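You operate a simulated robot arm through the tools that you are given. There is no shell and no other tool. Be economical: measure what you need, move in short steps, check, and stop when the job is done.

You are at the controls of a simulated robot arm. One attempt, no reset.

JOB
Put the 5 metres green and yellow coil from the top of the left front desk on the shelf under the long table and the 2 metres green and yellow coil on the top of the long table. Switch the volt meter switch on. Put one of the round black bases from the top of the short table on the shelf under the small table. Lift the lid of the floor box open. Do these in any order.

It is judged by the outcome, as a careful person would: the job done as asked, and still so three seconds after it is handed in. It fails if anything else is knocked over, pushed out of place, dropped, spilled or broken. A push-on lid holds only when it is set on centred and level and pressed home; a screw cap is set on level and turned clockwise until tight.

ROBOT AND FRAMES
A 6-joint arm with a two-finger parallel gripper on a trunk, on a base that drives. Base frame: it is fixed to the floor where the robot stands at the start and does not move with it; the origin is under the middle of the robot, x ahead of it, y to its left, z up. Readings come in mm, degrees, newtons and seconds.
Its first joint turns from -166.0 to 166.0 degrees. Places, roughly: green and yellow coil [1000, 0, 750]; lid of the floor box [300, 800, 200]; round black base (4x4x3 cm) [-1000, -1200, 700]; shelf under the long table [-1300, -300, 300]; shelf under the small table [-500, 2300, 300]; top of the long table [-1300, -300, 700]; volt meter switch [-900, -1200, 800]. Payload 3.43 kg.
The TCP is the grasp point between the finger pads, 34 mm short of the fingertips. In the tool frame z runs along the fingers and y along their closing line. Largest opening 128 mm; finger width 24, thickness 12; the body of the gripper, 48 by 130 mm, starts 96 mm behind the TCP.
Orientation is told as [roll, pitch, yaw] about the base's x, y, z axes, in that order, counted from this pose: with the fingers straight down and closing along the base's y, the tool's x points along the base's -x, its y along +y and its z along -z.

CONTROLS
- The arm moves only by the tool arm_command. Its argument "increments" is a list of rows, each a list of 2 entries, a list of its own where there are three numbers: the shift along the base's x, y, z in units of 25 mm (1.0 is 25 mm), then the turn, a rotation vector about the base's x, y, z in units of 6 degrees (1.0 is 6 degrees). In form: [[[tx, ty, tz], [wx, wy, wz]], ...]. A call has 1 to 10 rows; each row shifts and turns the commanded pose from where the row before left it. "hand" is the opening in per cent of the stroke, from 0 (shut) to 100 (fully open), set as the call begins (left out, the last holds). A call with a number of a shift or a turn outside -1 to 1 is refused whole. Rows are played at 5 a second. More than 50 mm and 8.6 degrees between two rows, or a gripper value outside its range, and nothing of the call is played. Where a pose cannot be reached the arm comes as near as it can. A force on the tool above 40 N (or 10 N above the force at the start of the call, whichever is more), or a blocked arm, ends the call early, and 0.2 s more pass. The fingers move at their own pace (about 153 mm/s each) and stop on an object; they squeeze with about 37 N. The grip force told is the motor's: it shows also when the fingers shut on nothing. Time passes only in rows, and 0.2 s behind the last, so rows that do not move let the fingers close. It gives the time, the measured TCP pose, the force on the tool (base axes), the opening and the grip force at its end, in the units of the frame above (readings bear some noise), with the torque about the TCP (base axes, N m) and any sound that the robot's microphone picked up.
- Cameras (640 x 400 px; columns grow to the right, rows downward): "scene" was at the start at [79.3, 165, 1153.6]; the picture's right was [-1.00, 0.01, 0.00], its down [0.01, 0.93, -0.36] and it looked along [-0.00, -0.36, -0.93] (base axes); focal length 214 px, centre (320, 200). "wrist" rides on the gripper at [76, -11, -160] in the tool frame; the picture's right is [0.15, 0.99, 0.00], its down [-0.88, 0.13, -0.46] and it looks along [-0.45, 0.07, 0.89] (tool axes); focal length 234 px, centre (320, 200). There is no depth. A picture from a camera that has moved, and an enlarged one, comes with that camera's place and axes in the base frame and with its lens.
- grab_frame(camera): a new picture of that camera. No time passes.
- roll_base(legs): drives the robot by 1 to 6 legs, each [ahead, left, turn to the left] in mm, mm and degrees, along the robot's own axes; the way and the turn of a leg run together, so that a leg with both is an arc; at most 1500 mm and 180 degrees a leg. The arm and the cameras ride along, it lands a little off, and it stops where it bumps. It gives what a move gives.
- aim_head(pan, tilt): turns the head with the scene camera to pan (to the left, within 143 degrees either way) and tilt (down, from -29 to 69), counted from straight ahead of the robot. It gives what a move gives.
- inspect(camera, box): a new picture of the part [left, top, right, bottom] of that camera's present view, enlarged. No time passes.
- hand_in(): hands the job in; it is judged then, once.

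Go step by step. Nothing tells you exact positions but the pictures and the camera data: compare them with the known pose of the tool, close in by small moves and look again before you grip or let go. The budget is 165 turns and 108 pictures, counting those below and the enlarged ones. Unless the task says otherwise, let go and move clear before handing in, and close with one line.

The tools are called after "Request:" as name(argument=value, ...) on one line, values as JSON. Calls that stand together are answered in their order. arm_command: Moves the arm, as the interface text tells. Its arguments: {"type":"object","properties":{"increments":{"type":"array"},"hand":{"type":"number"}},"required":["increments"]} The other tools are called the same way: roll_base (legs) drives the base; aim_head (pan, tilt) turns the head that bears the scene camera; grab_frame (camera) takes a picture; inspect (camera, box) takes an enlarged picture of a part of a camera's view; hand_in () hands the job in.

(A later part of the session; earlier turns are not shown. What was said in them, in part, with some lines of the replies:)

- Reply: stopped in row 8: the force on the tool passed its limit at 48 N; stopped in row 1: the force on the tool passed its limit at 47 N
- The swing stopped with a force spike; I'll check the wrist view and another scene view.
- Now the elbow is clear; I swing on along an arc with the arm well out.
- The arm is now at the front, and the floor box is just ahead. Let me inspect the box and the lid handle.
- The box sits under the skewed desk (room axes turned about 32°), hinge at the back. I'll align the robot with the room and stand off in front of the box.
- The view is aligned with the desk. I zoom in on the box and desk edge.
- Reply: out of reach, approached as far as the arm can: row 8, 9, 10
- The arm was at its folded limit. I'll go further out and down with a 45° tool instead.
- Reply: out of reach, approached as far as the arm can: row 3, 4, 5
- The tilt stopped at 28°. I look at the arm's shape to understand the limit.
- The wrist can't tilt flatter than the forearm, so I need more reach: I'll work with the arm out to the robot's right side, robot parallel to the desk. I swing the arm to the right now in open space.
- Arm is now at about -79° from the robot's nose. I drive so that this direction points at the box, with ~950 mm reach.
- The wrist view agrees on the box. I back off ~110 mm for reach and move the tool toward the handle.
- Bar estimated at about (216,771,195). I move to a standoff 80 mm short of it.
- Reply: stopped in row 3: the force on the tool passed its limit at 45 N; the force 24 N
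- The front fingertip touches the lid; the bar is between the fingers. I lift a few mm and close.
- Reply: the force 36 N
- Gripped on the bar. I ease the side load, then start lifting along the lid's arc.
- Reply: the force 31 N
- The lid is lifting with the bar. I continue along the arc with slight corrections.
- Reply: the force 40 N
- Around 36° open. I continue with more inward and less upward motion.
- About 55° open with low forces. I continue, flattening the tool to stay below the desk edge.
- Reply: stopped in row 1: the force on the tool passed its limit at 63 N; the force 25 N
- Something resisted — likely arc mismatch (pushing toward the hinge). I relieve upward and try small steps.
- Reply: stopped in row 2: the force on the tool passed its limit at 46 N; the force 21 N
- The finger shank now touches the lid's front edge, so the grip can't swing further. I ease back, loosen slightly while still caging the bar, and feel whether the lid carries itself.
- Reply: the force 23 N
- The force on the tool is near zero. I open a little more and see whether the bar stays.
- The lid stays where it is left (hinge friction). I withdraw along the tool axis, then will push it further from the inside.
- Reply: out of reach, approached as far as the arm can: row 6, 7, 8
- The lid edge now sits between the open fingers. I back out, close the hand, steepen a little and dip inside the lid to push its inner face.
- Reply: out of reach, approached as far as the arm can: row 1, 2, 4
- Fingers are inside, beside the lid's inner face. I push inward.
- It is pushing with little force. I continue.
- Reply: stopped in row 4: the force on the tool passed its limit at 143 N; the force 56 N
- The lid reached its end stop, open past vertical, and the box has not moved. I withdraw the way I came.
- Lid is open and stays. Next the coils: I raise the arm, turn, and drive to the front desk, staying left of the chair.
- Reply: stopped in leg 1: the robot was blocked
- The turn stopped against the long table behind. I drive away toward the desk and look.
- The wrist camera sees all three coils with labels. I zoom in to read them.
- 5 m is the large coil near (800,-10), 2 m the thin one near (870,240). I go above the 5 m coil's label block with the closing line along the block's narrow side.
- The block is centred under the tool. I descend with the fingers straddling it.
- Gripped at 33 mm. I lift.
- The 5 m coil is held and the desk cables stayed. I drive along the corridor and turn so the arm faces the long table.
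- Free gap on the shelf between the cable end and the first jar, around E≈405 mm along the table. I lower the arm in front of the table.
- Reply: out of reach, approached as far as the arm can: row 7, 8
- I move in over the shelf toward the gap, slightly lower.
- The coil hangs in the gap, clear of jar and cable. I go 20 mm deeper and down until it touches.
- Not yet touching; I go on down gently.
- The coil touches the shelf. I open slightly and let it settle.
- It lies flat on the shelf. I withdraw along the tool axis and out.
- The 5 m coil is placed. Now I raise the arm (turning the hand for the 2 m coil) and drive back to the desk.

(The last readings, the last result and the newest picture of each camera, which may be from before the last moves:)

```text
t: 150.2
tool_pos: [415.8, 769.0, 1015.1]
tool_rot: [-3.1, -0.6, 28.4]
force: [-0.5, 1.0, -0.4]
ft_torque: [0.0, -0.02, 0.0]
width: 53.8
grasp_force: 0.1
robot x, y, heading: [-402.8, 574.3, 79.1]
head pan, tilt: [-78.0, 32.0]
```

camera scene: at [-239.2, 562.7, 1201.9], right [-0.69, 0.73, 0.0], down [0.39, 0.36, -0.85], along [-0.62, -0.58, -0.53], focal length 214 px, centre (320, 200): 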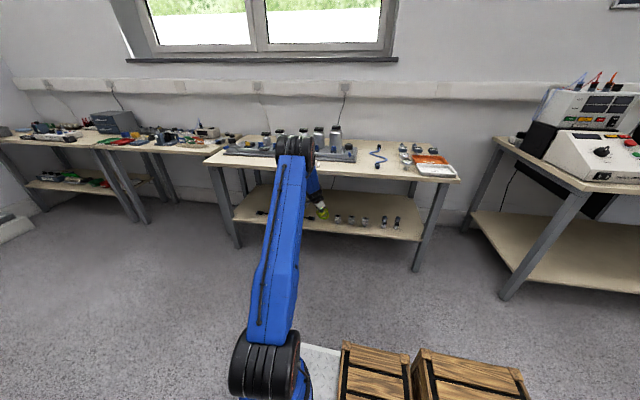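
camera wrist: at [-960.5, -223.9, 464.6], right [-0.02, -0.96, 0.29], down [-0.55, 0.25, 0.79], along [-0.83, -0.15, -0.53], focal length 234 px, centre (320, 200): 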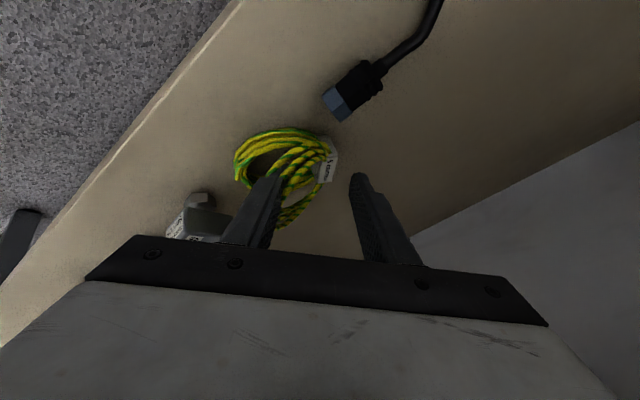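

Request:
roll_base(legs=[[-476, -512, 0]])

Request:
grab_frame(camera="wrist")

```text
t: 154.0
tool_pos: [827.7, 214.7, 1014.3]
tool_rot: [-3.2, -0.7, 29.1]
force: [-0.3, 0.6, -0.3]
ft_torque: [0.02, 0.03, 0.01]
width: 53.9
grasp_force: 0.0
robot x, y, heading: [10.8, 14.1, 79.4]
head pan, tilt: [-78.0, 32.0]
```

```text
46 pictures are left
camera wrist: at [760.0, 174.7, 1173.9], right [-0.61, 0.79, -0.06], down [0.69, 0.56, 0.46], along [0.39, 0.24, -0.89], focal length 234 px, centre (320, 200)
```

wrist: 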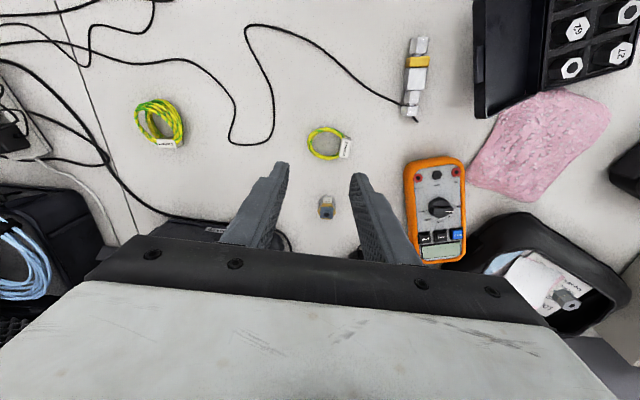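

The 2 m coil's block is near (834,258). I descend above it.

Request:
arm_command(increments=[[[0.04, 0.29, -1], [0, 0, 0]], [[0.04, 0.29, -1], [0, 0, 0]], [[0.04, 0.29, -1], [0, 0, 0]], [[0.04, 0.29, -1], [0, 0, 0]], [[0.04, 0.29, -1], [0, 0, 0]], [[0.04, 0.29, -1], [0, 0, 0]], [[0, 0, -1], [0, 0, 0]], [[0, 0, -1], [0, 0, 0]]], hand=45)

Request:
grab_frame(camera="wrist")

```text
t: 155.8
tool_pos: [833.7, 257.1, 817.0]
tool_rot: [-3.2, -0.7, 29.0]
force: [-0.7, -0.4, 0.7]
ft_torque: [0.05, 0.02, -0.01]
width: 57.7
grasp_force: 0.0
robot x, y, heading: [9.2, 20.9, 79.4]
head pan, tilt: [-78.0, 32.0]
```

```text
45 pictures are left
camera wrist: at [765.6, 218.1, 975.2], right [-0.61, 0.79, -0.06], down [0.69, 0.56, 0.46], along [0.4, 0.24, -0.89], focal length 234 px, centre (320, 200)
```

wrist: 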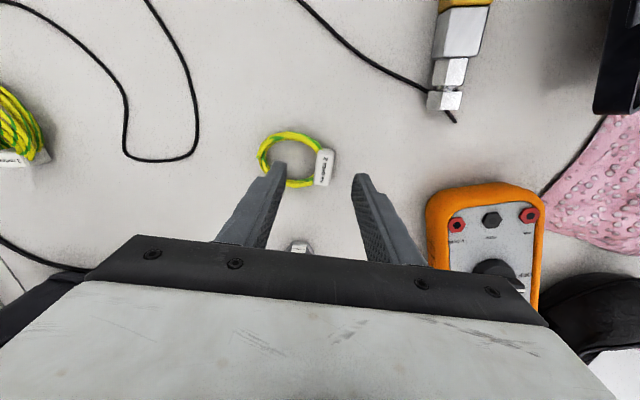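

Request:
arm_command(increments=[[[0.05, 0.15, -0.8], [0, 0, 0.5]], [[0, 0, -0.9], [0, 0, 0.5]]], hand=42)

Request:
arm_command(increments=[[[0, 0, 0], [0, 0, 0]], [[0, 0, 0], [0, 0, 0]], [[0, 0, 0], [0, 0, 0]]], hand=0)

Request:
arm_command(increments=[[[0, 0, 0.5], [0, 0, 0]], [[0, 0, 0.8], [0, 0, 0]], [[0, 0, 1], [0, 0, 0]], [[0, 0, 1], [0, 0, 0]], [[0, 0, 1], [0, 0, 0]], [[0, 0, 1], [0, 0, 0]], [[0, 0, 1], [0, 0, 0]], [[0, 0, 1], [0, 0, 0]], [[0, 0, 1], [0, 0, 0]], [[0, 0, 1], [0, 0, 0]]])

Request:
grab_frame(camera="wrist")

```text
t: 156.4
tool_pos: [835.3, 260.1, 773.5]
tool_rot: [-3.2, -0.8, 35.0]
force: [0.1, -0.4, -0.6]
ft_torque: [-0.01, -0.02, 0.0]
width: 53.6
grasp_force: 0.1
robot x, y, heading: [10.1, 18.4, 79.5]
head pan, tilt: [-78.0, 32.0]
```

```text
t: 157.2
tool_pos: [834.9, 260.0, 773.6]
tool_rot: [-3.2, -0.7, 35.0]
force: [0.8, 0.3, 1.7]
ft_torque: [-0.04, -0.11, 0.02]
width: 25.0
grasp_force: 37.8
robot x, y, heading: [12.5, 15.1, 79.5]
head pan, tilt: [-78.0, 32.0]
```

```text
t: 159.4
tool_pos: [835.7, 261.3, 1003.6]
tool_rot: [-3.1, -0.7, 35.0]
force: [0.1, -0.4, -0.5]
ft_torque: [0.04, 0.0, 0.01]
width: 24.4
grasp_force: 36.8
robot x, y, heading: [8.7, 16.0, 79.2]
head pan, tilt: [-78.0, 32.0]
```

```text
44 pictures are left
camera wrist: at [772.7, 215.1, 1162.6], right [-0.69, 0.73, -0.06], down [0.63, 0.63, 0.46], along [0.37, 0.28, -0.89], focal length 234 px, centre (320, 200)
```

wrist: 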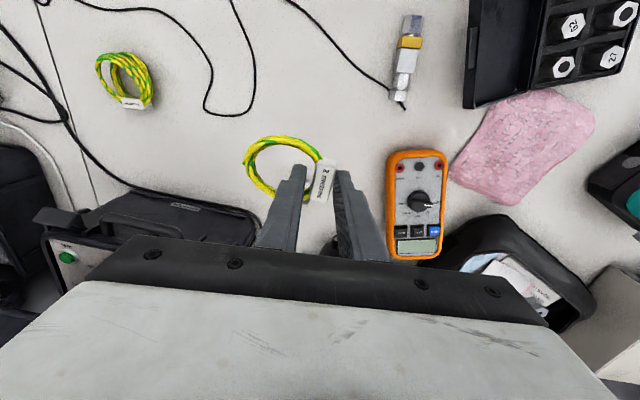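

The 2 m coil is held. I back off, drive along and turn to the long table.

Request:
roll_base(legs=[[-168, 185, 0], [763, 435, 0], [0, 0, -145.3]])

Request:
aim_head(pan=-78, tilt=32)

Request:
grab_frame(camera="scene")

```text
t: 171.3
tool_pos: [-986.7, 14.5, 1004.4]
tool_rot: [-3.1, -0.8, -107.1]
force: [-0.1, -0.4, -0.4]
ft_torque: [-0.05, -0.03, -0.01]
width: 17.3
grasp_force: 37.7
robot x, y, heading: [-485.0, 714.8, -62.3]
head pan, tilt: [-78.0, 32.0]
```

```text
t: 171.9
tool_pos: [-988.6, 14.2, 1003.3]
tool_rot: [-3.2, -0.7, -107.2]
force: [-0.8, 0.7, -0.4]
ft_torque: [-0.01, -0.01, -0.01]
width: 17.4
grasp_force: 37.2
robot x, y, heading: [-487.3, 714.5, -62.4]
head pan, tilt: [-78.0, 32.0]
```

```text
43 pictures are left
camera scene: at [-324.6, 689.3, 1201.9], right [-0.63, 0.77, 0.0], down [0.41, 0.34, -0.85], along [-0.66, -0.54, -0.53], focal length 214 px, centre (320, 200)
```

scene: 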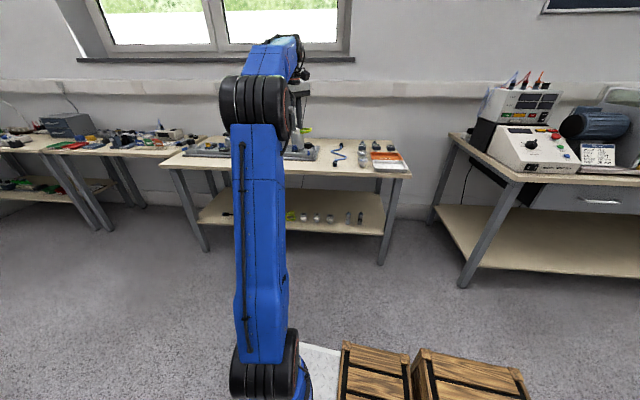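

The grip width shrank to 17 mm; I check the coil in the hand.

Request:
grab_frame(camera="wrist")

```text
42 pictures are left
camera wrist: at [-967.6, 88.8, 1162.5], right [0.99, -0.15, -0.06], down [-0.11, -0.88, 0.46], along [-0.12, -0.45, -0.89], focal length 234 px, centre (320, 200)
```

wrist: 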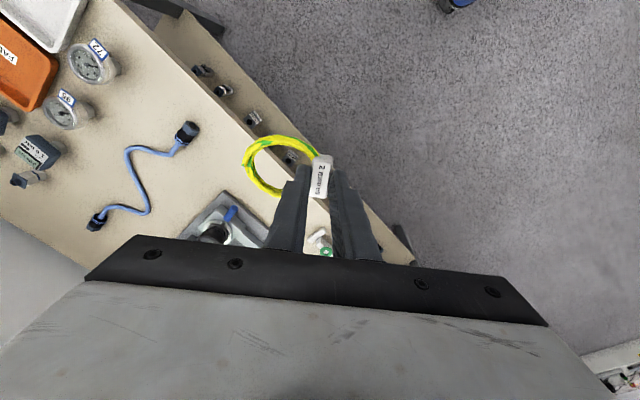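

Still held firmly; the block has settled flush. I carry it over the free front area of the table top and lower.

Request:
arm_command(increments=[[[-0.72, -0.16, -0.7], [0, 0, 0]], [[-0.72, -0.16, -0.7], [0, 0, 0]], [[-0.72, -0.16, -0.7], [0, 0, 0]], [[-0.72, -0.16, -0.7], [0, 0, 0]], [[-0.72, -0.16, -0.7], [0, 0, 0]], [[-0.72, -0.16, -0.7], [0, 0, 0]], [[-0.72, -0.16, -0.7], [0, 0, 0]], [[-0.72, -0.16, -0.7], [0, 0, 0]], [[-0.72, -0.16, -0.7], [0, 0, 0]], [[-0.72, -0.16, -0.7], [0, 0, 0]]])

Request:
grab_frame(camera="wrist")

```text
t: 174.1
tool_pos: [-1167.0, -27.6, 827.7]
tool_rot: [-3.2, -0.7, -107.1]
force: [-0.3, 0.1, -0.8]
ft_torque: [-0.01, 0.03, -0.03]
width: 17.2
grasp_force: 37.3
robot x, y, heading: [-487.6, 717.6, -62.4]
head pan, tilt: [-78.0, 32.0]
```

```text
41 pictures are left
camera wrist: at [-1147.1, 47.2, 987.6], right [0.99, -0.15, -0.06], down [-0.11, -0.88, 0.46], along [-0.12, -0.45, -0.89], focal length 234 px, centre (320, 200)
```

wrist: 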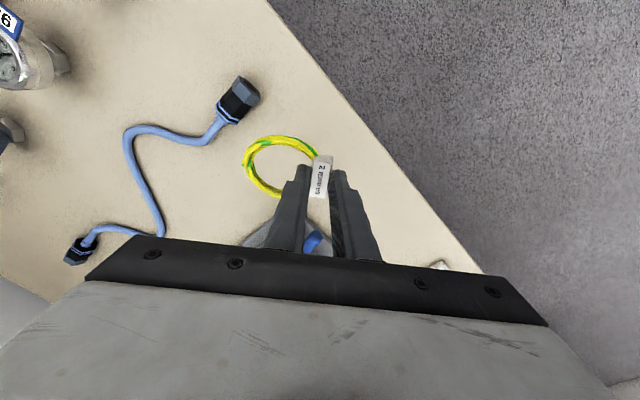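

I nudge away from the blue connector and lower to the table.

Request:
arm_command(increments=[[[0.4, -0.45, -0.8], [0, 0, 0]], [[0, 0, -0.8], [0, 0, 0]], [[0, 0, -0.6], [0, 0, 0]], [[0, 0, -0.3], [0, 0, 0]], [[0, 0, -0.2], [0, 0, 0]]])

```text
t: 175.0
tool_pos: [-1156.5, -39.5, 779.0]
tool_rot: [-3.7, -1.3, -107.2]
force: [0.5, 0.4, 12.9]
ft_torque: [-0.14, -0.03, 0.06]
width: 17.3
grasp_force: 36.8
robot x, y, heading: [-487.4, 713.9, -62.7]
head pan, tilt: [-78.0, 32.0]
stopped in row 4: the force on the tool passed its limit at 48 N (the readings are from after the stop); the commanded pose is now the measured one
```

Request:
grab_frame(camera="wrist")

```text
40 pictures are left
camera wrist: at [-1135.4, 36.7, 936.6], right [0.99, -0.15, -0.07], down [-0.1, -0.88, 0.47], along [-0.13, -0.45, -0.88], focal length 234 px, centre (320, 200)
```

wrist: 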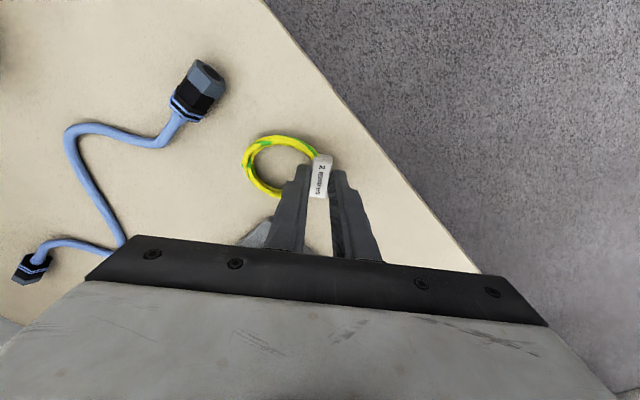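

The coil is on the table top. I release and lift off.

Request:
arm_command(increments=[[[0, 0, 0], [0, 0, 0]], [[0, 0, 0], [0, 0, 0]], [[0, 0, 0], [0, 0, 0]]], hand=33)

Request:
arm_command(increments=[[[0, 0, 0.4], [0, 0, 0]], [[0, 0, 0.8], [0, 0, 0]], [[0, 0, 1], [0, 0, 0]], [[0, 0, 1], [0, 0, 0]], [[0, 0, 1], [0, 0, 0]], [[0, 0, 1], [0, 0, 0]], [[0, 0, 1], [0, 0, 0]], [[0, 0, 1], [0, 0, 0]]])

Request:
grab_frame(camera="wrist")

```text
t: 175.8
tool_pos: [-1156.8, -39.8, 776.3]
tool_rot: [-3.5, -1.2, -107.2]
force: [-0.3, 0.6, -0.2]
ft_torque: [0.0, 0.01, 0.01]
width: 42.3
grasp_force: 0.0
robot x, y, heading: [-484.6, 717.5, -62.7]
head pan, tilt: [-78.0, 32.0]
```

```text
t: 177.6
tool_pos: [-1156.6, -39.5, 955.6]
tool_rot: [-3.6, -1.1, -107.0]
force: [-0.7, 0.0, 0.8]
ft_torque: [0.03, 0.0, 0.0]
width: 42.1
grasp_force: 0.1
robot x, y, heading: [-490.1, 715.4, -62.6]
head pan, tilt: [-78.0, 32.0]
```

```text
39 pictures are left
camera wrist: at [-1137.1, 36.6, 1114.9], right [0.99, -0.15, -0.06], down [-0.1, -0.88, 0.47], along [-0.13, -0.45, -0.88], focal length 234 px, centre (320, 200)
```

wrist: 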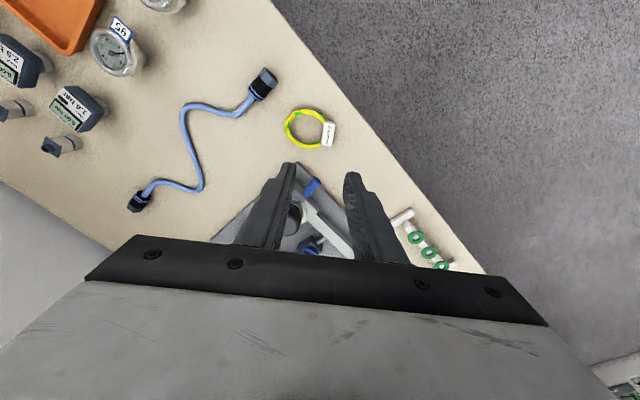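

The 2 m coil is placed. I raise a bit and drive along to the short table.

Request:
arm_command(increments=[[[0, 0, 1], [0, 0, 0]], [[0, 0, 1], [0, 0, 0]]])

Request:
roll_base(legs=[[1062, 76, 0], [18, -230, 0]])

Request:
aim_head(pan=-85, tilt=25)

Request:
grab_frame(camera="scene")

Request:
grab_frame(camera="wrist")

```text
t: 178.2
tool_pos: [-1143.9, -28.6, 991.2]
tool_rot: [-3.6, -1.4, -107.1]
force: [-0.5, 0.0, -1.0]
ft_torque: [0.05, -0.04, 0.0]
width: 42.3
grasp_force: 0.0
out of reach, approached as far as the arm can: row 1, 2
robot x, y, heading: [-488.1, 712.4, -62.5]
head pan, tilt: [-78.0, 32.0]
```

```text
t: 182.9
tool_pos: [-614.2, -864.8, 991.6]
tool_rot: [-3.7, -1.4, -105.6]
force: [0.0, -0.7, -0.4]
ft_torque: [-0.02, 0.01, 0.01]
width: 42.3
grasp_force: 0.0
robot x, y, heading: [22.7, -105.4, -61.1]
head pan, tilt: [-78.0, 32.0]
stopped in leg 1: the robot was blocked; the commanded pose is now the measured one
```

```text
t: 183.6
tool_pos: [-612.9, -864.7, 991.1]
tool_rot: [-3.7, -1.3, -105.7]
force: [0.0, -0.3, -0.4]
ft_torque: [0.0, -0.01, 0.03]
width: 42.2
grasp_force: 0.0
robot x, y, heading: [28.0, -104.0, -61.4]
head pan, tilt: [-85.0, 25.0]
```

```text
38 pictures are left
camera scene: at [179.3, -119.6, 1213.0], right [-0.56, 0.83, 0.0], down [0.35, 0.24, -0.91], along [-0.75, -0.5, -0.42], focal length 214 px, centre (320, 200)
```

scene: 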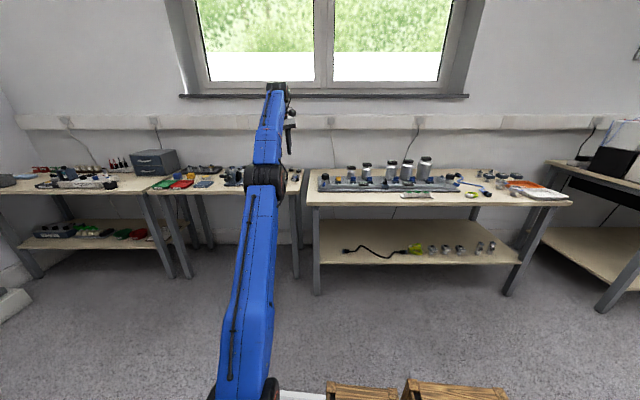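

```text
37 pictures are left
camera wrist: at [-594.2, -788.3, 1150.3], right [0.99, -0.13, -0.07], down [-0.08, -0.88, 0.47], along [-0.12, -0.46, -0.88], focal length 234 px, centre (320, 200)
```

wrist: 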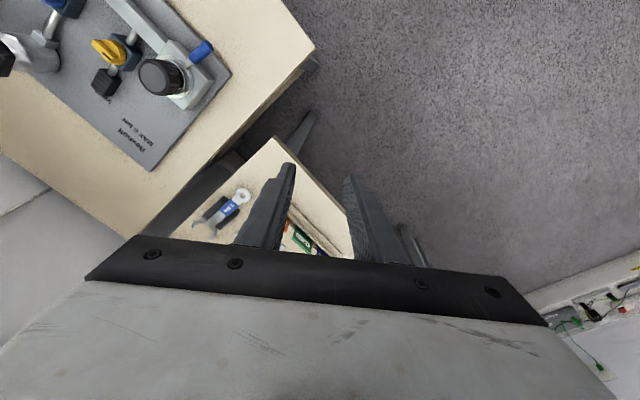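

The robot brushed something ahead (chair foot). I move sideways away from it toward the tables and look down at the short table.

Request:
roll_base(legs=[[0, -250, 0]])

Request:
aim_head(pan=-98, tilt=28)

Request:
grab_frame(camera="scene")

Request:
aim_head(pan=0, tilt=30)

Request:
grab_frame(camera="scene")

```text
t: 185.4
tool_pos: [-844.0, -983.3, 992.6]
tool_rot: [-3.8, -1.3, -106.1]
force: [-0.2, 0.0, -0.1]
ft_torque: [0.01, 0.01, 0.03]
width: 42.0
grasp_force: 0.0
robot x, y, heading: [-199.4, -223.0, -61.6]
head pan, tilt: [-85.0, 25.0]
```

```text
t: 186.2
tool_pos: [-842.9, -982.4, 991.8]
tool_rot: [-3.6, -1.3, -106.1]
force: [1.3, -0.4, -0.2]
ft_torque: [-0.04, 0.0, 0.02]
width: 42.5
grasp_force: 0.1
robot x, y, heading: [-199.7, -226.5, -61.7]
head pan, tilt: [-98.0, 28.0]
```

```text
36 pictures are left
camera scene: at [-54.5, -224.5, 1208.2], right [-0.35, 0.94, 0.0], down [0.44, 0.16, -0.88], along [-0.83, -0.31, -0.47], focal length 214 px, centre (320, 200)
```

scene: 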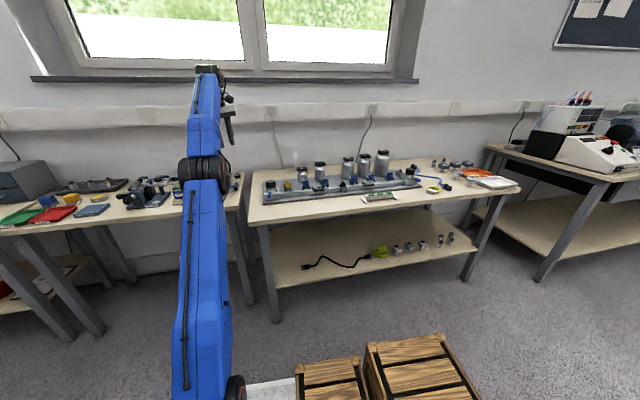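

```text
t: 187.9
tool_pos: [-842.5, -983.3, 992.0]
tool_rot: [-3.7, -1.3, -106.1]
force: [-0.7, 0.7, 0.3]
ft_torque: [-0.01, 0.0, -0.02]
width: 42.1
grasp_force: 0.2
robot x, y, heading: [-199.9, -228.0, -61.7]
head pan, tilt: [0.0, 30.0]
```

```text
35 pictures are left
camera scene: at [74.0, -272.2, 1205.1], right [-0.88, -0.48, 0.0], down [-0.24, 0.44, -0.87], along [0.41, -0.76, -0.5], focal length 214 px, centre (320, 200)
```

scene: 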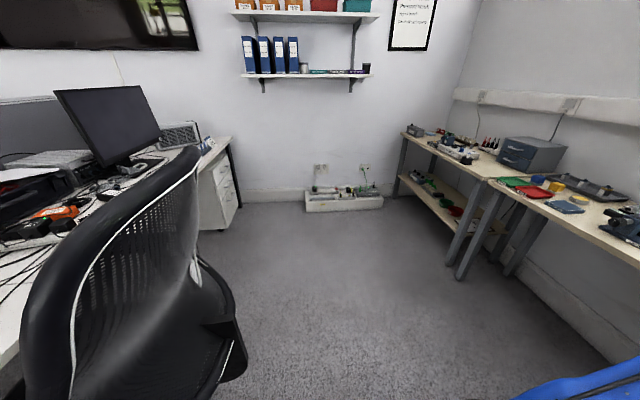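

I move the tool over the short table's right end for a look with the wrist camera.

Request:
roll_base(legs=[[110, -150, 0]])

Request:
grab_frame(camera="wrist")

Request:
aim_head(pan=-75, tilt=28)

Request:
grab_frame(camera="scene")

```text
t: 189.4
tool_pos: [-921.5, -1150.9, 992.9]
tool_rot: [-3.7, -1.3, -106.2]
force: [-0.3, 0.1, -0.3]
ft_torque: [-0.03, 0.03, -0.02]
width: 42.3
grasp_force: 0.2
robot x, y, heading: [-272.7, -394.2, -61.6]
head pan, tilt: [0.0, 30.0]
```

```text
34 pictures are left
camera wrist: at [-900.8, -1074.9, 1150.4], right [0.99, -0.14, -0.07], down [-0.09, -0.88, 0.47], along [-0.12, -0.46, -0.88], focal length 234 px, centre (320, 200)
```

wrist: 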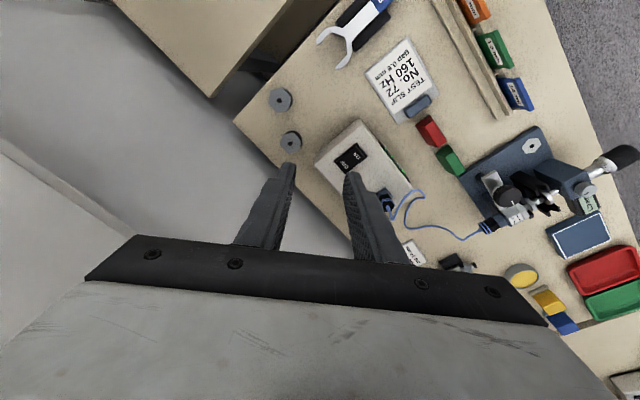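

```text
t: 190.9
tool_pos: [-921.2, -1151.7, 992.7]
tool_rot: [-3.7, -1.3, -106.2]
force: [-0.3, -0.7, 0.6]
ft_torque: [-0.06, 0.0, -0.01]
width: 42.2
grasp_force: 0.0
robot x, y, heading: [-273.3, -396.7, -61.7]
head pan, tilt: [-75.0, 28.0]
```

```text
33 pictures are left
camera scene: at [-111.2, -424.7, 1208.2], right [-0.69, 0.73, 0.0], down [0.34, 0.32, -0.88], along [-0.64, -0.61, -0.47], focal length 214 px, centre (320, 200)
```

scene: 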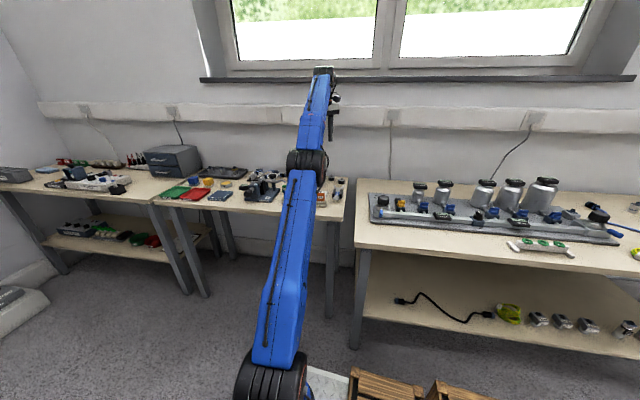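

The wrist view shows the two round bases and the volt meter with a switch plate. I zoom in.

Request:
inspect(camera="wrist", box=[305, 105, 425, 225])

Request:
inspect(camera="wrist", box=[250, 75, 330, 175])

```text
3.33 times, centred on (365, 165) of wrist
camera zoom: at [-900.9, -1074.9, 1150.4], right [0.99, -0.14, -0.07], down [-0.09, -0.88, 0.47], along [-0.12, -0.46, -0.88], focal length 781 px, centre (170, 317)
```

zoom: 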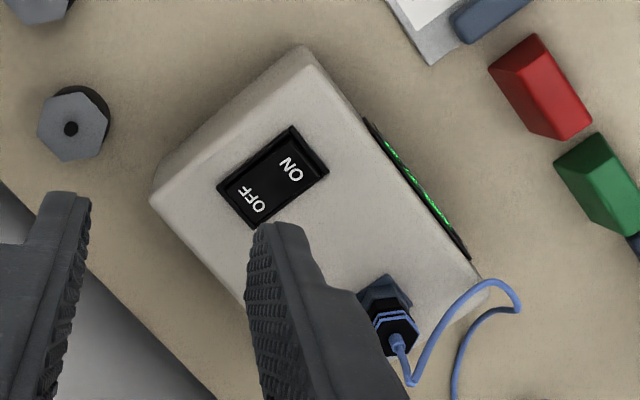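

```text
4.00 times, centred on (290, 125) of wrist
camera zoom: at [-900.9, -1074.9, 1150.4], right [0.99, -0.14, -0.07], down [-0.09, -0.88, 0.47], along [-0.12, -0.46, -0.88], focal length 937 px, centre (440, 500)
```

zoom: 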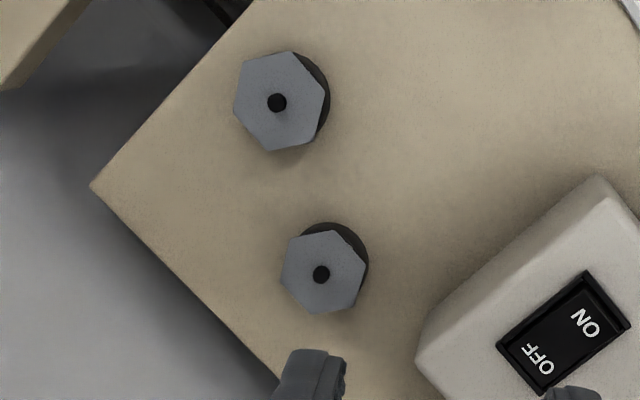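

The rocker is OFF; the ON end is near (-882,-1187). I close the hand, level it and go above the ON end.

Request:
arm_command(increments=[[[0.32, -0.28, -0.8], [0.01, -0.13, 0]], [[0.32, -0.28, -0.8], [0.01, -0.13, 0]], [[0.32, -0.28, -0.8], [0.01, -0.13, 0]], [[0.32, -0.28, -0.8], [0.01, -0.13, 0]], [[0.32, -0.28, -0.8], [0.01, -0.13, 0]]], hand=0)

Request:
inspect(camera="wrist", box=[240, 80, 420, 260])

```text
t: 192.1
tool_pos: [-881.5, -1186.6, 894.5]
tool_rot: [-0.1, 0.1, -106.1]
force: [-1.2, 0.5, -0.6]
ft_torque: [0.01, 0.01, -0.02]
width: 0.0
grasp_force: 32.6
robot x, y, heading: [-278.6, -396.3, -61.7]
head pan, tilt: [-75.0, 28.0]
```

```text
2.22 times, centred on (330, 170) of wrist
camera zoom: at [-872.2, -1110.6, 1054.0], right [0.99, -0.14, 0.0], down [-0.12, -0.88, 0.45], along [-0.06, -0.45, -0.89], focal length 520 px, centre (298, 267)
```

zoom: 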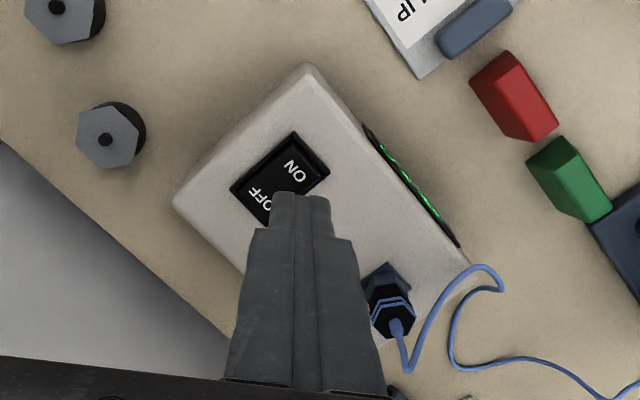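

Request:
arm_command(increments=[[[0, 0.32, -0.6], [0, 0, 0]], [[0, 0, -0.6], [0, 0, 0]]])

Request:
inspect(camera="wrist", box=[240, 80, 420, 260])

```text
t: 192.7
tool_pos: [-882.2, -1178.1, 863.6]
tool_rot: [0.0, 0.0, -106.2]
force: [0.1, 0.1, 0.1]
ft_torque: [0.01, 0.02, 0.0]
width: 0.0
grasp_force: 33.2
robot x, y, heading: [-275.7, -395.2, -61.8]
head pan, tilt: [-75.0, 28.0]
```

```text
2.22 times, centred on (330, 170) of wrist
camera zoom: at [-872.4, -1102.8, 1022.5], right [0.99, -0.14, 0.0], down [-0.12, -0.88, 0.45], along [-0.06, -0.45, -0.89], focal length 520 px, centre (298, 267)
```

zoom: 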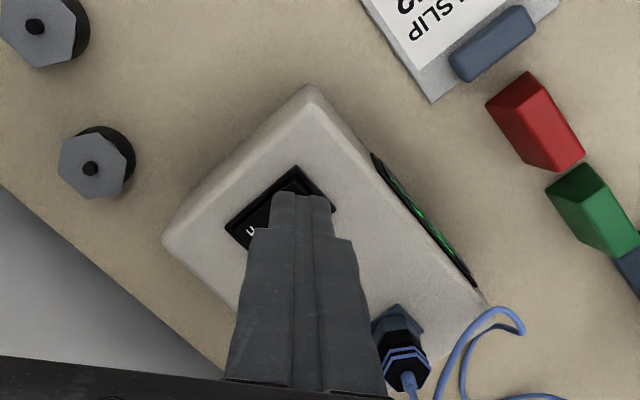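

The tip is over the ON half. A small shift outward, then I press down gently.

Request:
arm_command(increments=[[[0.12, 0.12, -0.2], [0, 0, 0]], [[0, 0, -0.2], [0, 0, 0]], [[0, 0, -0.2], [0, 0, 0]], [[0, 0, -0.15], [0, 0, 0]], [[0, 0, -0.15], [0, 0, 0]], [[0, 0, -0.15], [0, 0, 0]], [[0, 0, -0.15], [0, 0, 0]], [[0, 0, -0.15], [0, 0, 0]]])

```text
t: 194.3
tool_pos: [-877.5, -1175.4, 837.4]
tool_rot: [-0.3, -0.4, -106.2]
force: [6.9, 4.7, 11.3]
ft_torque: [0.07, -0.07, -0.05]
width: 0.0
grasp_force: 33.2
robot x, y, heading: [-275.9, -397.6, -61.8]
head pan, tilt: [-75.0, 28.0]
stopped in row 8: the force on the tool passed its limit at 45 N (the readings are from after the stop); the commanded pose is now the measured one
```

It met a hard stop. I lift and check the rocker.

Request:
arm_command(increments=[[[0, 0, 0.8], [0, 0, 0]], [[-0.5, -0.5, 1], [0, 0, 0]], [[-0.8, -0.8, 1], [0, 0, 0]], [[-0.8, -0.8, 1], [0, 0, 0]]])

Request:
inspect(camera="wrist", box=[270, 80, 410, 190])

```text
t: 195.3
tool_pos: [-920.0, -1219.0, 920.2]
tool_rot: [-0.3, -0.4, -106.1]
force: [-0.4, 0.0, 0.3]
ft_torque: [-0.02, 0.02, 0.0]
width: 0.0
grasp_force: 32.9
out of reach, approached as far as the arm can: row 4
robot x, y, heading: [-274.0, -396.5, -61.6]
head pan, tilt: [-75.0, 28.0]
```

```text
3.64 times, centred on (340, 135) of wrist
camera zoom: at [-908.5, -1142.6, 1079.9], right [0.99, -0.13, -0.01], down [-0.12, -0.88, 0.46], along [-0.07, -0.46, -0.89], focal length 852 px, centre (247, 436)
```

zoom: 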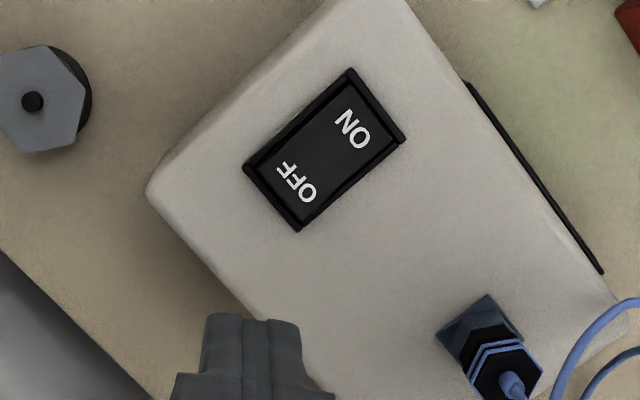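

The ON side is now pressed in, with a green glow beside the display. Next, the farther round base near (-992,-1096): I move above it.

Request:
arm_command(increments=[[[-0.48, 0.82, -0.13], [0, 0, 0]], [[-0.48, 0.82, -0.13], [0, 0, 0]], [[-0.48, 0.82, -0.13], [0, 0, 0]], [[-0.48, 0.82, -0.13], [0, 0, 0]], [[-0.48, 0.82, -0.13], [0, 0, 0]], [[-0.48, 0.82, -0.13], [0, 0, 0]]], hand=60)

Request:
grab_frame(camera="wrist")

```text
t: 196.7
tool_pos: [-990.8, -1096.9, 901.0]
tool_rot: [-0.3, -0.3, -106.1]
force: [-0.3, 0.0, -0.3]
ft_torque: [0.04, 0.0, 0.0]
width: 77.1
grasp_force: 0.1
robot x, y, heading: [-279.8, -395.2, -61.3]
head pan, tilt: [-75.0, 28.0]
```

```text
27 pictures are left
camera wrist: at [-979.3, -1019.6, 1060.6], right [0.99, -0.13, -0.01], down [-0.12, -0.88, 0.46], along [-0.07, -0.46, -0.89], focal length 234 px, centre (320, 200)
```

wrist: 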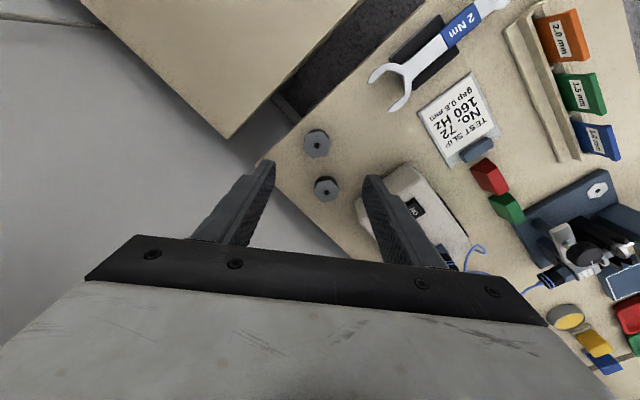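

Request:
arm_command(increments=[[[-0.1, 0.16, -1], [0, 0, 0]], [[0, 0, -1], [0, 0, 0]], [[0, 0, -1], [0, 0, 0]], [[0, 0, -1], [0, 0, 0]]])

Request:
grab_frame(camera="wrist")

```text
t: 197.7
tool_pos: [-992.3, -1089.7, 800.8]
tool_rot: [-0.3, -0.3, -106.2]
force: [0.3, -0.4, 0.8]
ft_torque: [0.03, 0.0, 0.01]
width: 76.8
grasp_force: 0.1
robot x, y, heading: [-272.4, -396.5, -61.7]
head pan, tilt: [-75.0, 28.0]
```

```text
26 pictures are left
camera wrist: at [-981.7, -1013.1, 960.4], right [0.99, -0.13, -0.01], down [-0.12, -0.88, 0.46], along [-0.07, -0.46, -0.89], focal length 234 px, centre (320, 200)
```

wrist: 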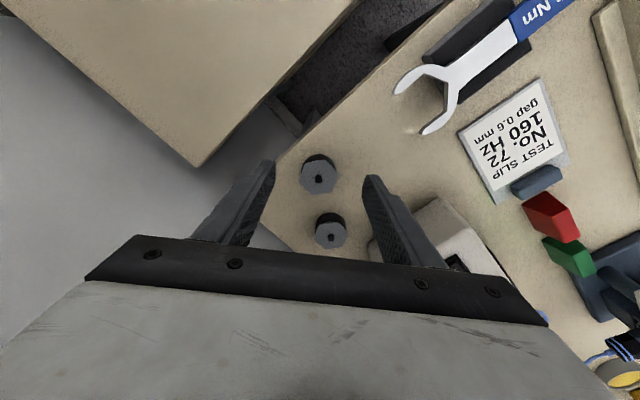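

Request:
arm_command(increments=[[[-0.16, 0, -0.5], [0, 0, 0]], [[0, 0, -0.45], [0, 0, 0]]])

Request:
arm_command(increments=[[[0, 0, 0], [0, 0, 0]], [[0, 0, 0], [0, 0, 0]], [[0, 0, 0], [0, 0, 0]]], hand=0)

Request:
arm_command(increments=[[[0, 0, 0.5], [0, 0, 0]], [[0, 0, 0.8], [0, 0, 0]], [[0, 0, 1], [0, 0, 0]], [[0, 0, 1], [0, 0, 0]], [[0, 0, 1], [0, 0, 0]], [[0, 0, 1], [0, 0, 0]]])

Request:
grab_frame(camera="wrist")

```text
t: 198.3
tool_pos: [-994.9, -1090.1, 775.4]
tool_rot: [-0.3, -0.4, -106.2]
force: [-0.6, -0.8, 0.5]
ft_torque: [-0.02, 0.03, 0.0]
width: 76.7
grasp_force: 0.0
robot x, y, heading: [-274.8, -397.7, -61.7]
head pan, tilt: [-75.0, 28.0]
```

```text
t: 199.1
tool_pos: [-996.7, -1091.0, 776.6]
tool_rot: [-0.3, -0.3, -106.1]
force: [-0.8, -0.2, 0.5]
ft_torque: [-0.02, -0.02, -0.02]
width: 33.5
grasp_force: 37.2
robot x, y, heading: [-275.1, -394.3, -61.8]
head pan, tilt: [-75.0, 28.0]
```

```text
t: 200.5
tool_pos: [-993.0, -1089.2, 906.9]
tool_rot: [-0.3, -0.3, -106.2]
force: [-0.3, 0.7, -1.8]
ft_torque: [0.0, 0.01, 0.0]
width: 33.7
grasp_force: 37.0
robot x, y, heading: [-272.6, -399.9, -61.9]
head pan, tilt: [-75.0, 28.0]
```

```text
25 pictures are left
camera wrist: at [-984.1, -1013.2, 1067.8], right [0.99, -0.13, 0.0], down [-0.12, -0.88, 0.46], along [-0.07, -0.45, -0.89], focal length 234 px, centre (320, 200)
```

wrist: 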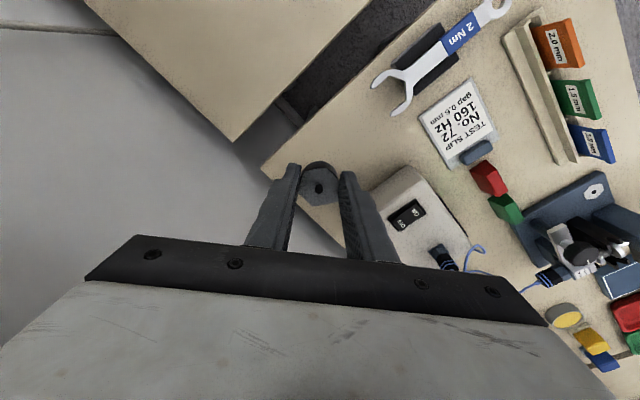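

The base is held. From this angle I check the rocker again.

Request:
inspect(camera="wrist", box=[370, 160, 480, 270])

```text
3.64 times, centred on (425, 215) of wrist
camera zoom: at [-984.1, -1013.2, 1067.8], right [0.99, -0.13, 0.0], down [-0.12, -0.88, 0.46], along [-0.07, -0.45, -0.89], focal length 852 px, centre (-62, 146)
```

zoom: 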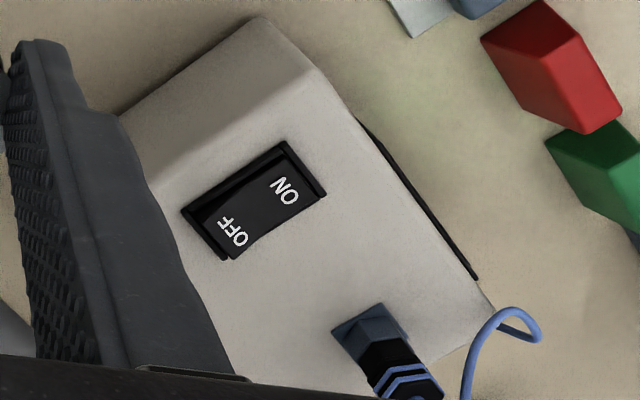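

The rocker is clearly set to ON. Now I retract and raise the held base and drive toward the small table.

Request:
arm_command(increments=[[[0.85, 0.52, 0.67], [0, 0, 0]], [[0.85, 0.52, 0.67], [0, 0, 0]], [[0.85, 0.52, 0.67], [0, 0, 0]], [[0.85, 0.52, 0.67], [0, 0, 0]], [[0.85, 0.52, 0.67], [0, 0, 0]], [[0.85, 0.52, 0.67], [0, 0, 0]]])

Request:
roll_base(legs=[[-13, 241, 0], [-1297, -73, 0], [-202, 89, 0], [0, 0, -175]])

Request:
aim_head(pan=-30, tilt=28)

Request:
grab_frame(camera="scene")

```text
t: 201.9
tool_pos: [-869.2, -1013.9, 1008.9]
tool_rot: [-0.3, -0.3, -106.3]
force: [-0.3, -0.1, -1.9]
ft_torque: [0.02, -0.06, -0.01]
width: 33.5
grasp_force: 37.3
robot x, y, heading: [-276.4, -395.6, -61.8]
head pan, tilt: [-75.0, 28.0]
```

```text
t: 218.3
tool_pos: [-183.0, 1683.9, 1008.4]
tool_rot: [-0.4, -0.3, 75.7]
force: [0.0, 0.0, -0.8]
ft_torque: [-0.02, -0.01, 0.02]
width: 33.6
grasp_force: 37.2
robot x, y, heading: [-753.2, 1049.8, 120.1]
head pan, tilt: [-75.0, 28.0]
```

```text
t: 219.5
tool_pos: [-182.5, 1682.9, 1009.1]
tool_rot: [-0.3, -0.3, 75.8]
force: [-0.4, 0.5, -1.6]
ft_torque: [-0.01, 0.01, -0.01]
width: 33.7
grasp_force: 36.9
robot x, y, heading: [-754.4, 1049.0, 120.2]
head pan, tilt: [-30.0, 28.0]
```

```text
23 pictures are left
camera scene: at [-987.2, 1099.0, 1208.2], right [1.0, 0.0, 0.0], down [0.0, -0.47, -0.88], along [0.0, 0.88, -0.47], focal length 214 px, centre (320, 200)
```

scene: 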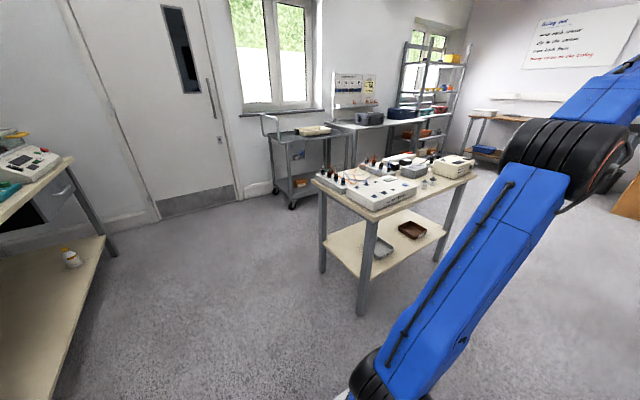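

The small table's near end is at H≈360 with free shelf space before the first tray. I drive so that the arm faces that end.

Request:
roll_base(legs=[[-10, 442, 0], [698, 16, 0]])

Request:
aim_head(pan=-80, tilt=35)

Request:
grab_frame(camera="scene")

```text
t: 225.6
tool_pos: [-933.5, 2055.9, 1009.5]
tool_rot: [-0.3, -0.3, 76.2]
force: [0.3, -0.2, -0.4]
ft_torque: [-0.05, 0.0, 0.0]
width: 33.7
grasp_force: 37.1
robot x, y, heading: [-1502.8, 1419.3, 120.8]
head pan, tilt: [-30.0, 28.0]
```

```text
t: 226.8
tool_pos: [-934.4, 2055.7, 1008.9]
tool_rot: [-0.3, -0.3, 76.2]
force: [-0.4, -0.1, -0.9]
ft_torque: [-0.01, 0.0, 0.04]
width: 33.7
grasp_force: 37.1
robot x, y, heading: [-1498.8, 1416.1, 120.4]
head pan, tilt: [-80.0, 35.0]
```

```text
22 pictures are left
camera scene: at [-1665.3, 1430.8, 1197.3], right [0.65, -0.76, 0.0], down [-0.43, -0.37, -0.82], along [0.62, 0.53, -0.57], focal length 214 px, centre (320, 200)
```

scene: 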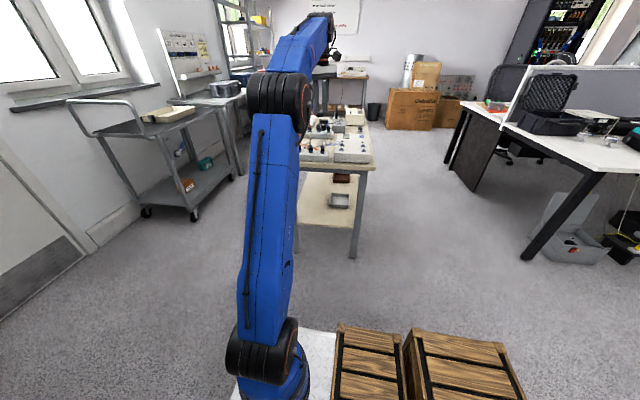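

Request:
inspect(camera="scene", box=[270, 130, 400, 265])

```text
2.96 times, centred on (335, 198) of scene
camera zoom: at [-1665.3, 1430.8, 1197.3], right [0.65, -0.76, 0.0], down [-0.43, -0.37, -0.82], along [0.62, 0.53, -0.57], focal length 636 px, centre (276, 207)
```

zoom: 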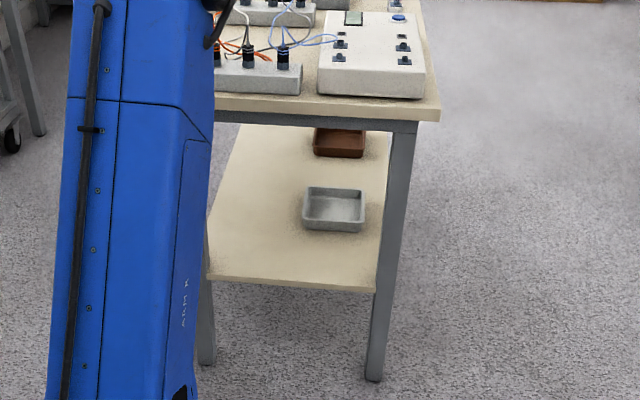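

Shelf end edge at H≈335, z≈285, top underside ≈690, first tray from H≈530. I back off a little and lower the arm in front of the table end.

Request:
arm_command(increments=[[[-0.556, -0.624, -0.4], [0, 0, 0]], [[-0.556, -0.624, -0.4], [0, 0, 0]], [[-0.556, -0.624, -0.4], [0, 0, 0]], [[-0.556, -0.624, -0.4], [0, 0, 0]], [[0, 0, -1], [0, 0, 0]], [[0, 0, -1], [0, 0, 0]], [[0, 0, -1], [0, 0, 0]], [[0, 0, -1], [0, 0, 0]], [[0, 0, -1], [0, 0, 0]], [[0, 0, -1], [0, 0, 0]]])

Request:
arm_command(increments=[[[0, 0, -1], [0, 0, 0]], [[0, 0, -1], [0, 0, 0]], [[0, 0, -1], [0, 0, 0]], [[0, 0, -1], [0, 0, 0]], [[0, 0, -1], [0, 0, 0]], [[0, 0, -1], [0, 0, 0]], [[0, 0, -1], [0, 0, 0]], [[0, 0, -1], [0, 0, 0]], [[0, 0, -1], [0, 0, 0]], [[0, 0, -1], [0, 0, 0]]])

Request:
arm_command(increments=[[[0.3, 0.2, -0.9], [0.42, -0.68, 0]], [[0.3, 0.2, -0.9], [0.42, -0.68, 0]], [[0.3, 0.2, -0.9], [0.42, -0.68, 0]], [[0.3, 0.2, -0.9], [0.42, -0.68, 0]], [[0.3, 0.2, -0.9], [0.42, -0.68, 0]]])

Request:
grab_frame(camera="wrist")

```text
t: 229.0
tool_pos: [-989.1, 1992.3, 820.0]
tool_rot: [-0.4, -0.3, 76.1]
force: [0.2, -0.7, -1.8]
ft_torque: [-0.04, -0.01, 0.0]
width: 33.5
grasp_force: 37.4
robot x, y, heading: [-1501.4, 1415.4, 120.8]
head pan, tilt: [-80.0, 35.0]
```

```text
t: 231.2
tool_pos: [-990.7, 1992.8, 568.1]
tool_rot: [-0.3, -0.3, 76.1]
force: [-0.1, 0.7, -1.3]
ft_torque: [0.02, 0.02, -0.04]
width: 33.6
grasp_force: 37.0
robot x, y, heading: [-1502.7, 1417.2, 120.8]
head pan, tilt: [-80.0, 35.0]
```

```text
t: 232.4
tool_pos: [-952.7, 2018.0, 456.6]
tool_rot: [-17.8, -17.2, 78.9]
force: [0.0, 0.8, -0.5]
ft_torque: [-0.03, 0.01, 0.01]
width: 33.7
grasp_force: 37.1
robot x, y, heading: [-1502.4, 1415.5, 120.6]
head pan, tilt: [-80.0, 35.0]
```

```text
20 pictures are left
camera wrist: at [-1013.5, 1909.2, 583.2], right [-0.93, 0.13, -0.33], down [-0.12, 0.76, 0.64], along [0.34, 0.63, -0.7], focal length 234 px, centre (320, 200)
```

wrist: 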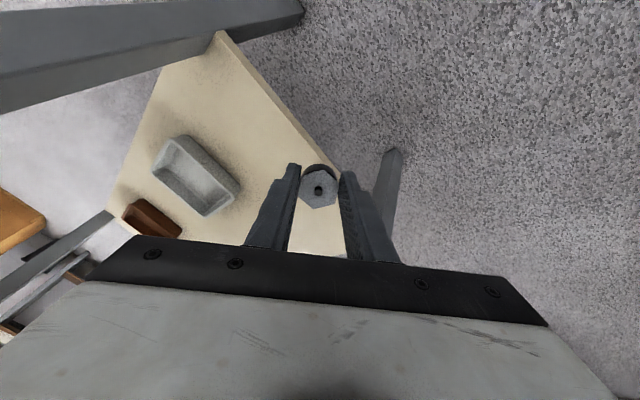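

I move in under the table top toward the free spot, still above the shelf.

Request:
arm_command(increments=[[[0.75, 0.46, -0.48], [0, 0, 0]], [[0.75, 0.46, -0.48], [0, 0, 0]], [[0.75, 0.46, -0.48], [0, 0, 0]], [[0.75, 0.46, -0.48], [0, 0, 0]], [[0.75, 0.46, -0.48], [0, 0, 0]], [[0.75, 0.46, -0.48], [0, 0, 0]], [[0.75, 0.46, -0.48], [0, 0, 0]]])

Request:
grab_frame(camera="wrist")

Request:
inspect(camera="scene", box=[270, 130, 400, 265])

```text
t: 234.0
tool_pos: [-821.1, 2098.1, 370.3]
tool_rot: [-17.7, -17.3, 78.9]
force: [0.5, -0.3, -1.4]
ft_torque: [-0.04, 0.01, -0.01]
width: 33.5
grasp_force: 37.1
robot x, y, heading: [-1497.6, 1414.1, 120.8]
head pan, tilt: [-80.0, 35.0]
```

```text
19 pictures are left
camera wrist: at [-881.1, 1989.1, 497.8], right [-0.94, 0.13, -0.33], down [-0.12, 0.76, 0.64], along [0.33, 0.63, -0.7], focal length 234 px, centre (320, 200)
```

wrist: 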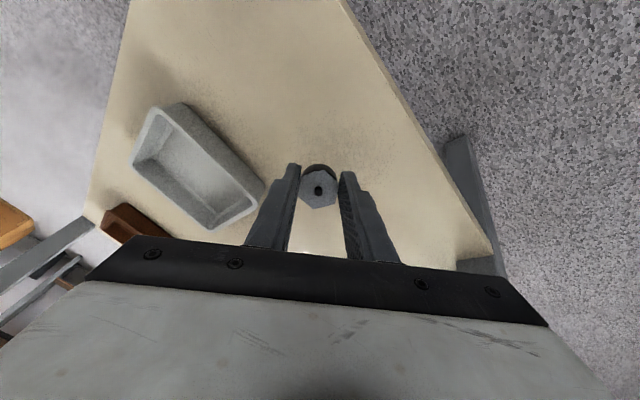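

```text
2.96 times, centred on (335, 198) of scene
camera zoom: at [-1665.3, 1430.6, 1197.3], right [0.65, -0.76, 0.0], down [-0.44, -0.37, -0.82], along [0.62, 0.53, -0.57], focal length 636 px, centre (276, 207)
```

zoom: 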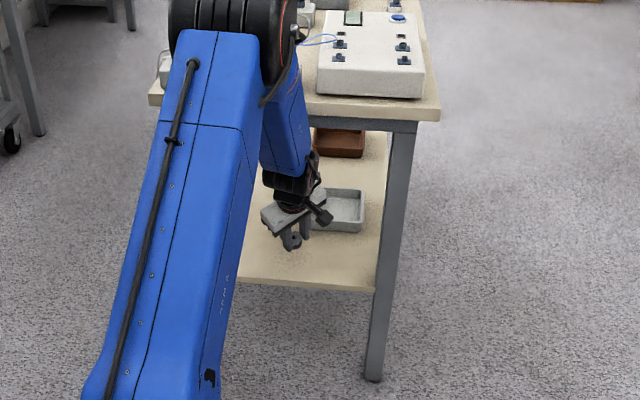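

I lower until it touches the shelf.

Request:
arm_command(increments=[[[0, 0, -0.4], [0, 0, 0]], [[0, 0, -0.3], [0, 0, 0]], [[0, 0, -0.2], [0, 0, 0]], [[0, 0, -0.2], [0, 0, 0]]])

```text
t: 235.0
tool_pos: [-819.6, 2099.9, 347.7]
tool_rot: [-17.8, -17.3, 78.9]
force: [-4.2, -4.0, 16.7]
ft_torque: [-0.04, 0.12, 0.01]
width: 33.5
grasp_force: 37.0
robot x, y, heading: [-1500.6, 1417.5, 120.6]
head pan, tilt: [-80.0, 35.0]
```

The base touches. I release.

Request:
arm_command(increments=[[[0, 0, 0.1], [0, 0, 0]], [[0, 0, 0], [0, 0, 0]], [[0, 0, 0], [0, 0, 0]], [[0, 0, 0], [0, 0, 0]]], hand=48)

Request:
grab_frame(camera="wrist")

```text
t: 236.0
tool_pos: [-821.0, 2099.7, 346.6]
tool_rot: [-17.6, -17.2, 78.8]
force: [0.0, 0.2, -0.3]
ft_torque: [0.02, -0.01, 0.03]
width: 61.4
grasp_force: 0.1
robot x, y, heading: [-1498.9, 1416.9, 120.8]
head pan, tilt: [-80.0, 35.0]
```

```text
17 pictures are left
camera wrist: at [-881.6, 1990.2, 473.2], right [-0.94, 0.13, -0.33], down [-0.12, 0.76, 0.64], along [0.33, 0.63, -0.7], focal length 234 px, centre (320, 200)
```

wrist: 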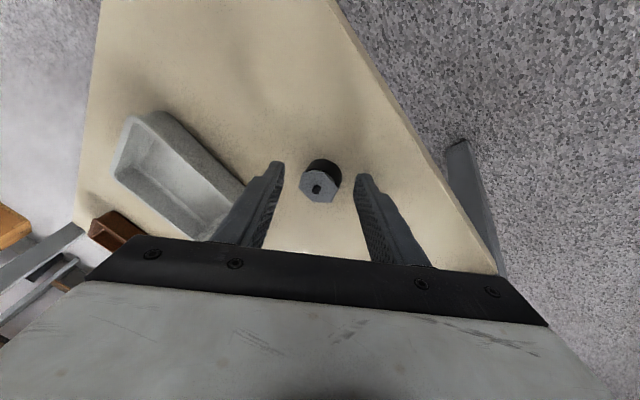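

It stands flat on the shelf. I withdraw along the tool axis and out.

Request:
arm_command(increments=[[[-0.349, -0.211, 0.917], [0, 0, 0]], [[-0.349, -0.211, 0.917], [0, 0, 0]], [[-0.5, -0.3, 0.5], [0, 0, 0]], [[-0.85, -0.52, 0], [0, 0, 0]], [[-0.85, -0.52, 0], [0, 0, 0]], [[-0.85, -0.52, 0], [0, 0, 0]], [[-0.85, -0.52, 0], [-0.42, 0.68, 0]], [[-0.85, -0.52, 0], [-0.42, 0.68, 0]], [[-0.5, -0.3, 0.6], [-0.42, 0.68, 0]], [[-0.3, -0.2, 1], [-0.42, 0.68, 0]]])

Request:
inspect(camera="scene", box=[270, 130, 400, 265])

Request:
grab_frame(camera="wrist")

```text
t: 238.2
tool_pos: [-977.4, 2002.2, 445.2]
tool_rot: [-3.6, -3.7, 76.2]
force: [0.0, 0.6, 0.6]
ft_torque: [0.0, 0.01, -0.02]
width: 61.5
grasp_force: 0.0
robot x, y, heading: [-1501.4, 1418.7, 120.5]
head pan, tilt: [-80.0, 35.0]
```

```text
2.96 times, centred on (335, 198) of scene
camera zoom: at [-1665.2, 1430.7, 1197.3], right [0.65, -0.76, 0.0], down [-0.44, -0.37, -0.82], along [0.62, 0.53, -0.57], focal length 636 px, centre (276, 207)
```

zoom: 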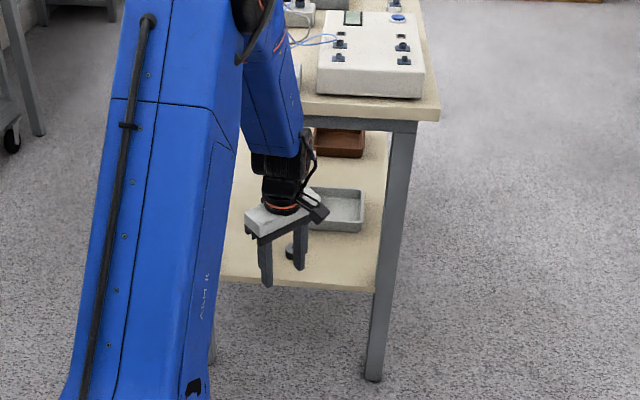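

```text
15 pictures are left
camera wrist: at [-996.7, 1918.5, 599.7], right [-0.99, 0.1, -0.07], down [0.05, 0.86, 0.5], along [0.11, 0.5, -0.86], focal length 234 px, centre (320, 200)
```

wrist: 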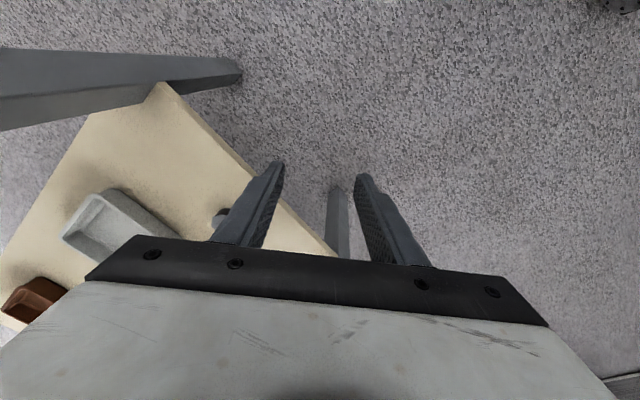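

All five items are done: the lid is open, both coils and the base are placed, and the switch is on. The hand is empty and clear, so I hand in.

Request:
hand_in()

```text
The job is handed in.
```

All five tasks are done and handed in, but the base bumped into things twice. It touched the long table while turning, and something by the desk chair (probably a chair foot) while driving past. I saw no sign that anything moved, but I couldn't rule out a small shift of the chair.
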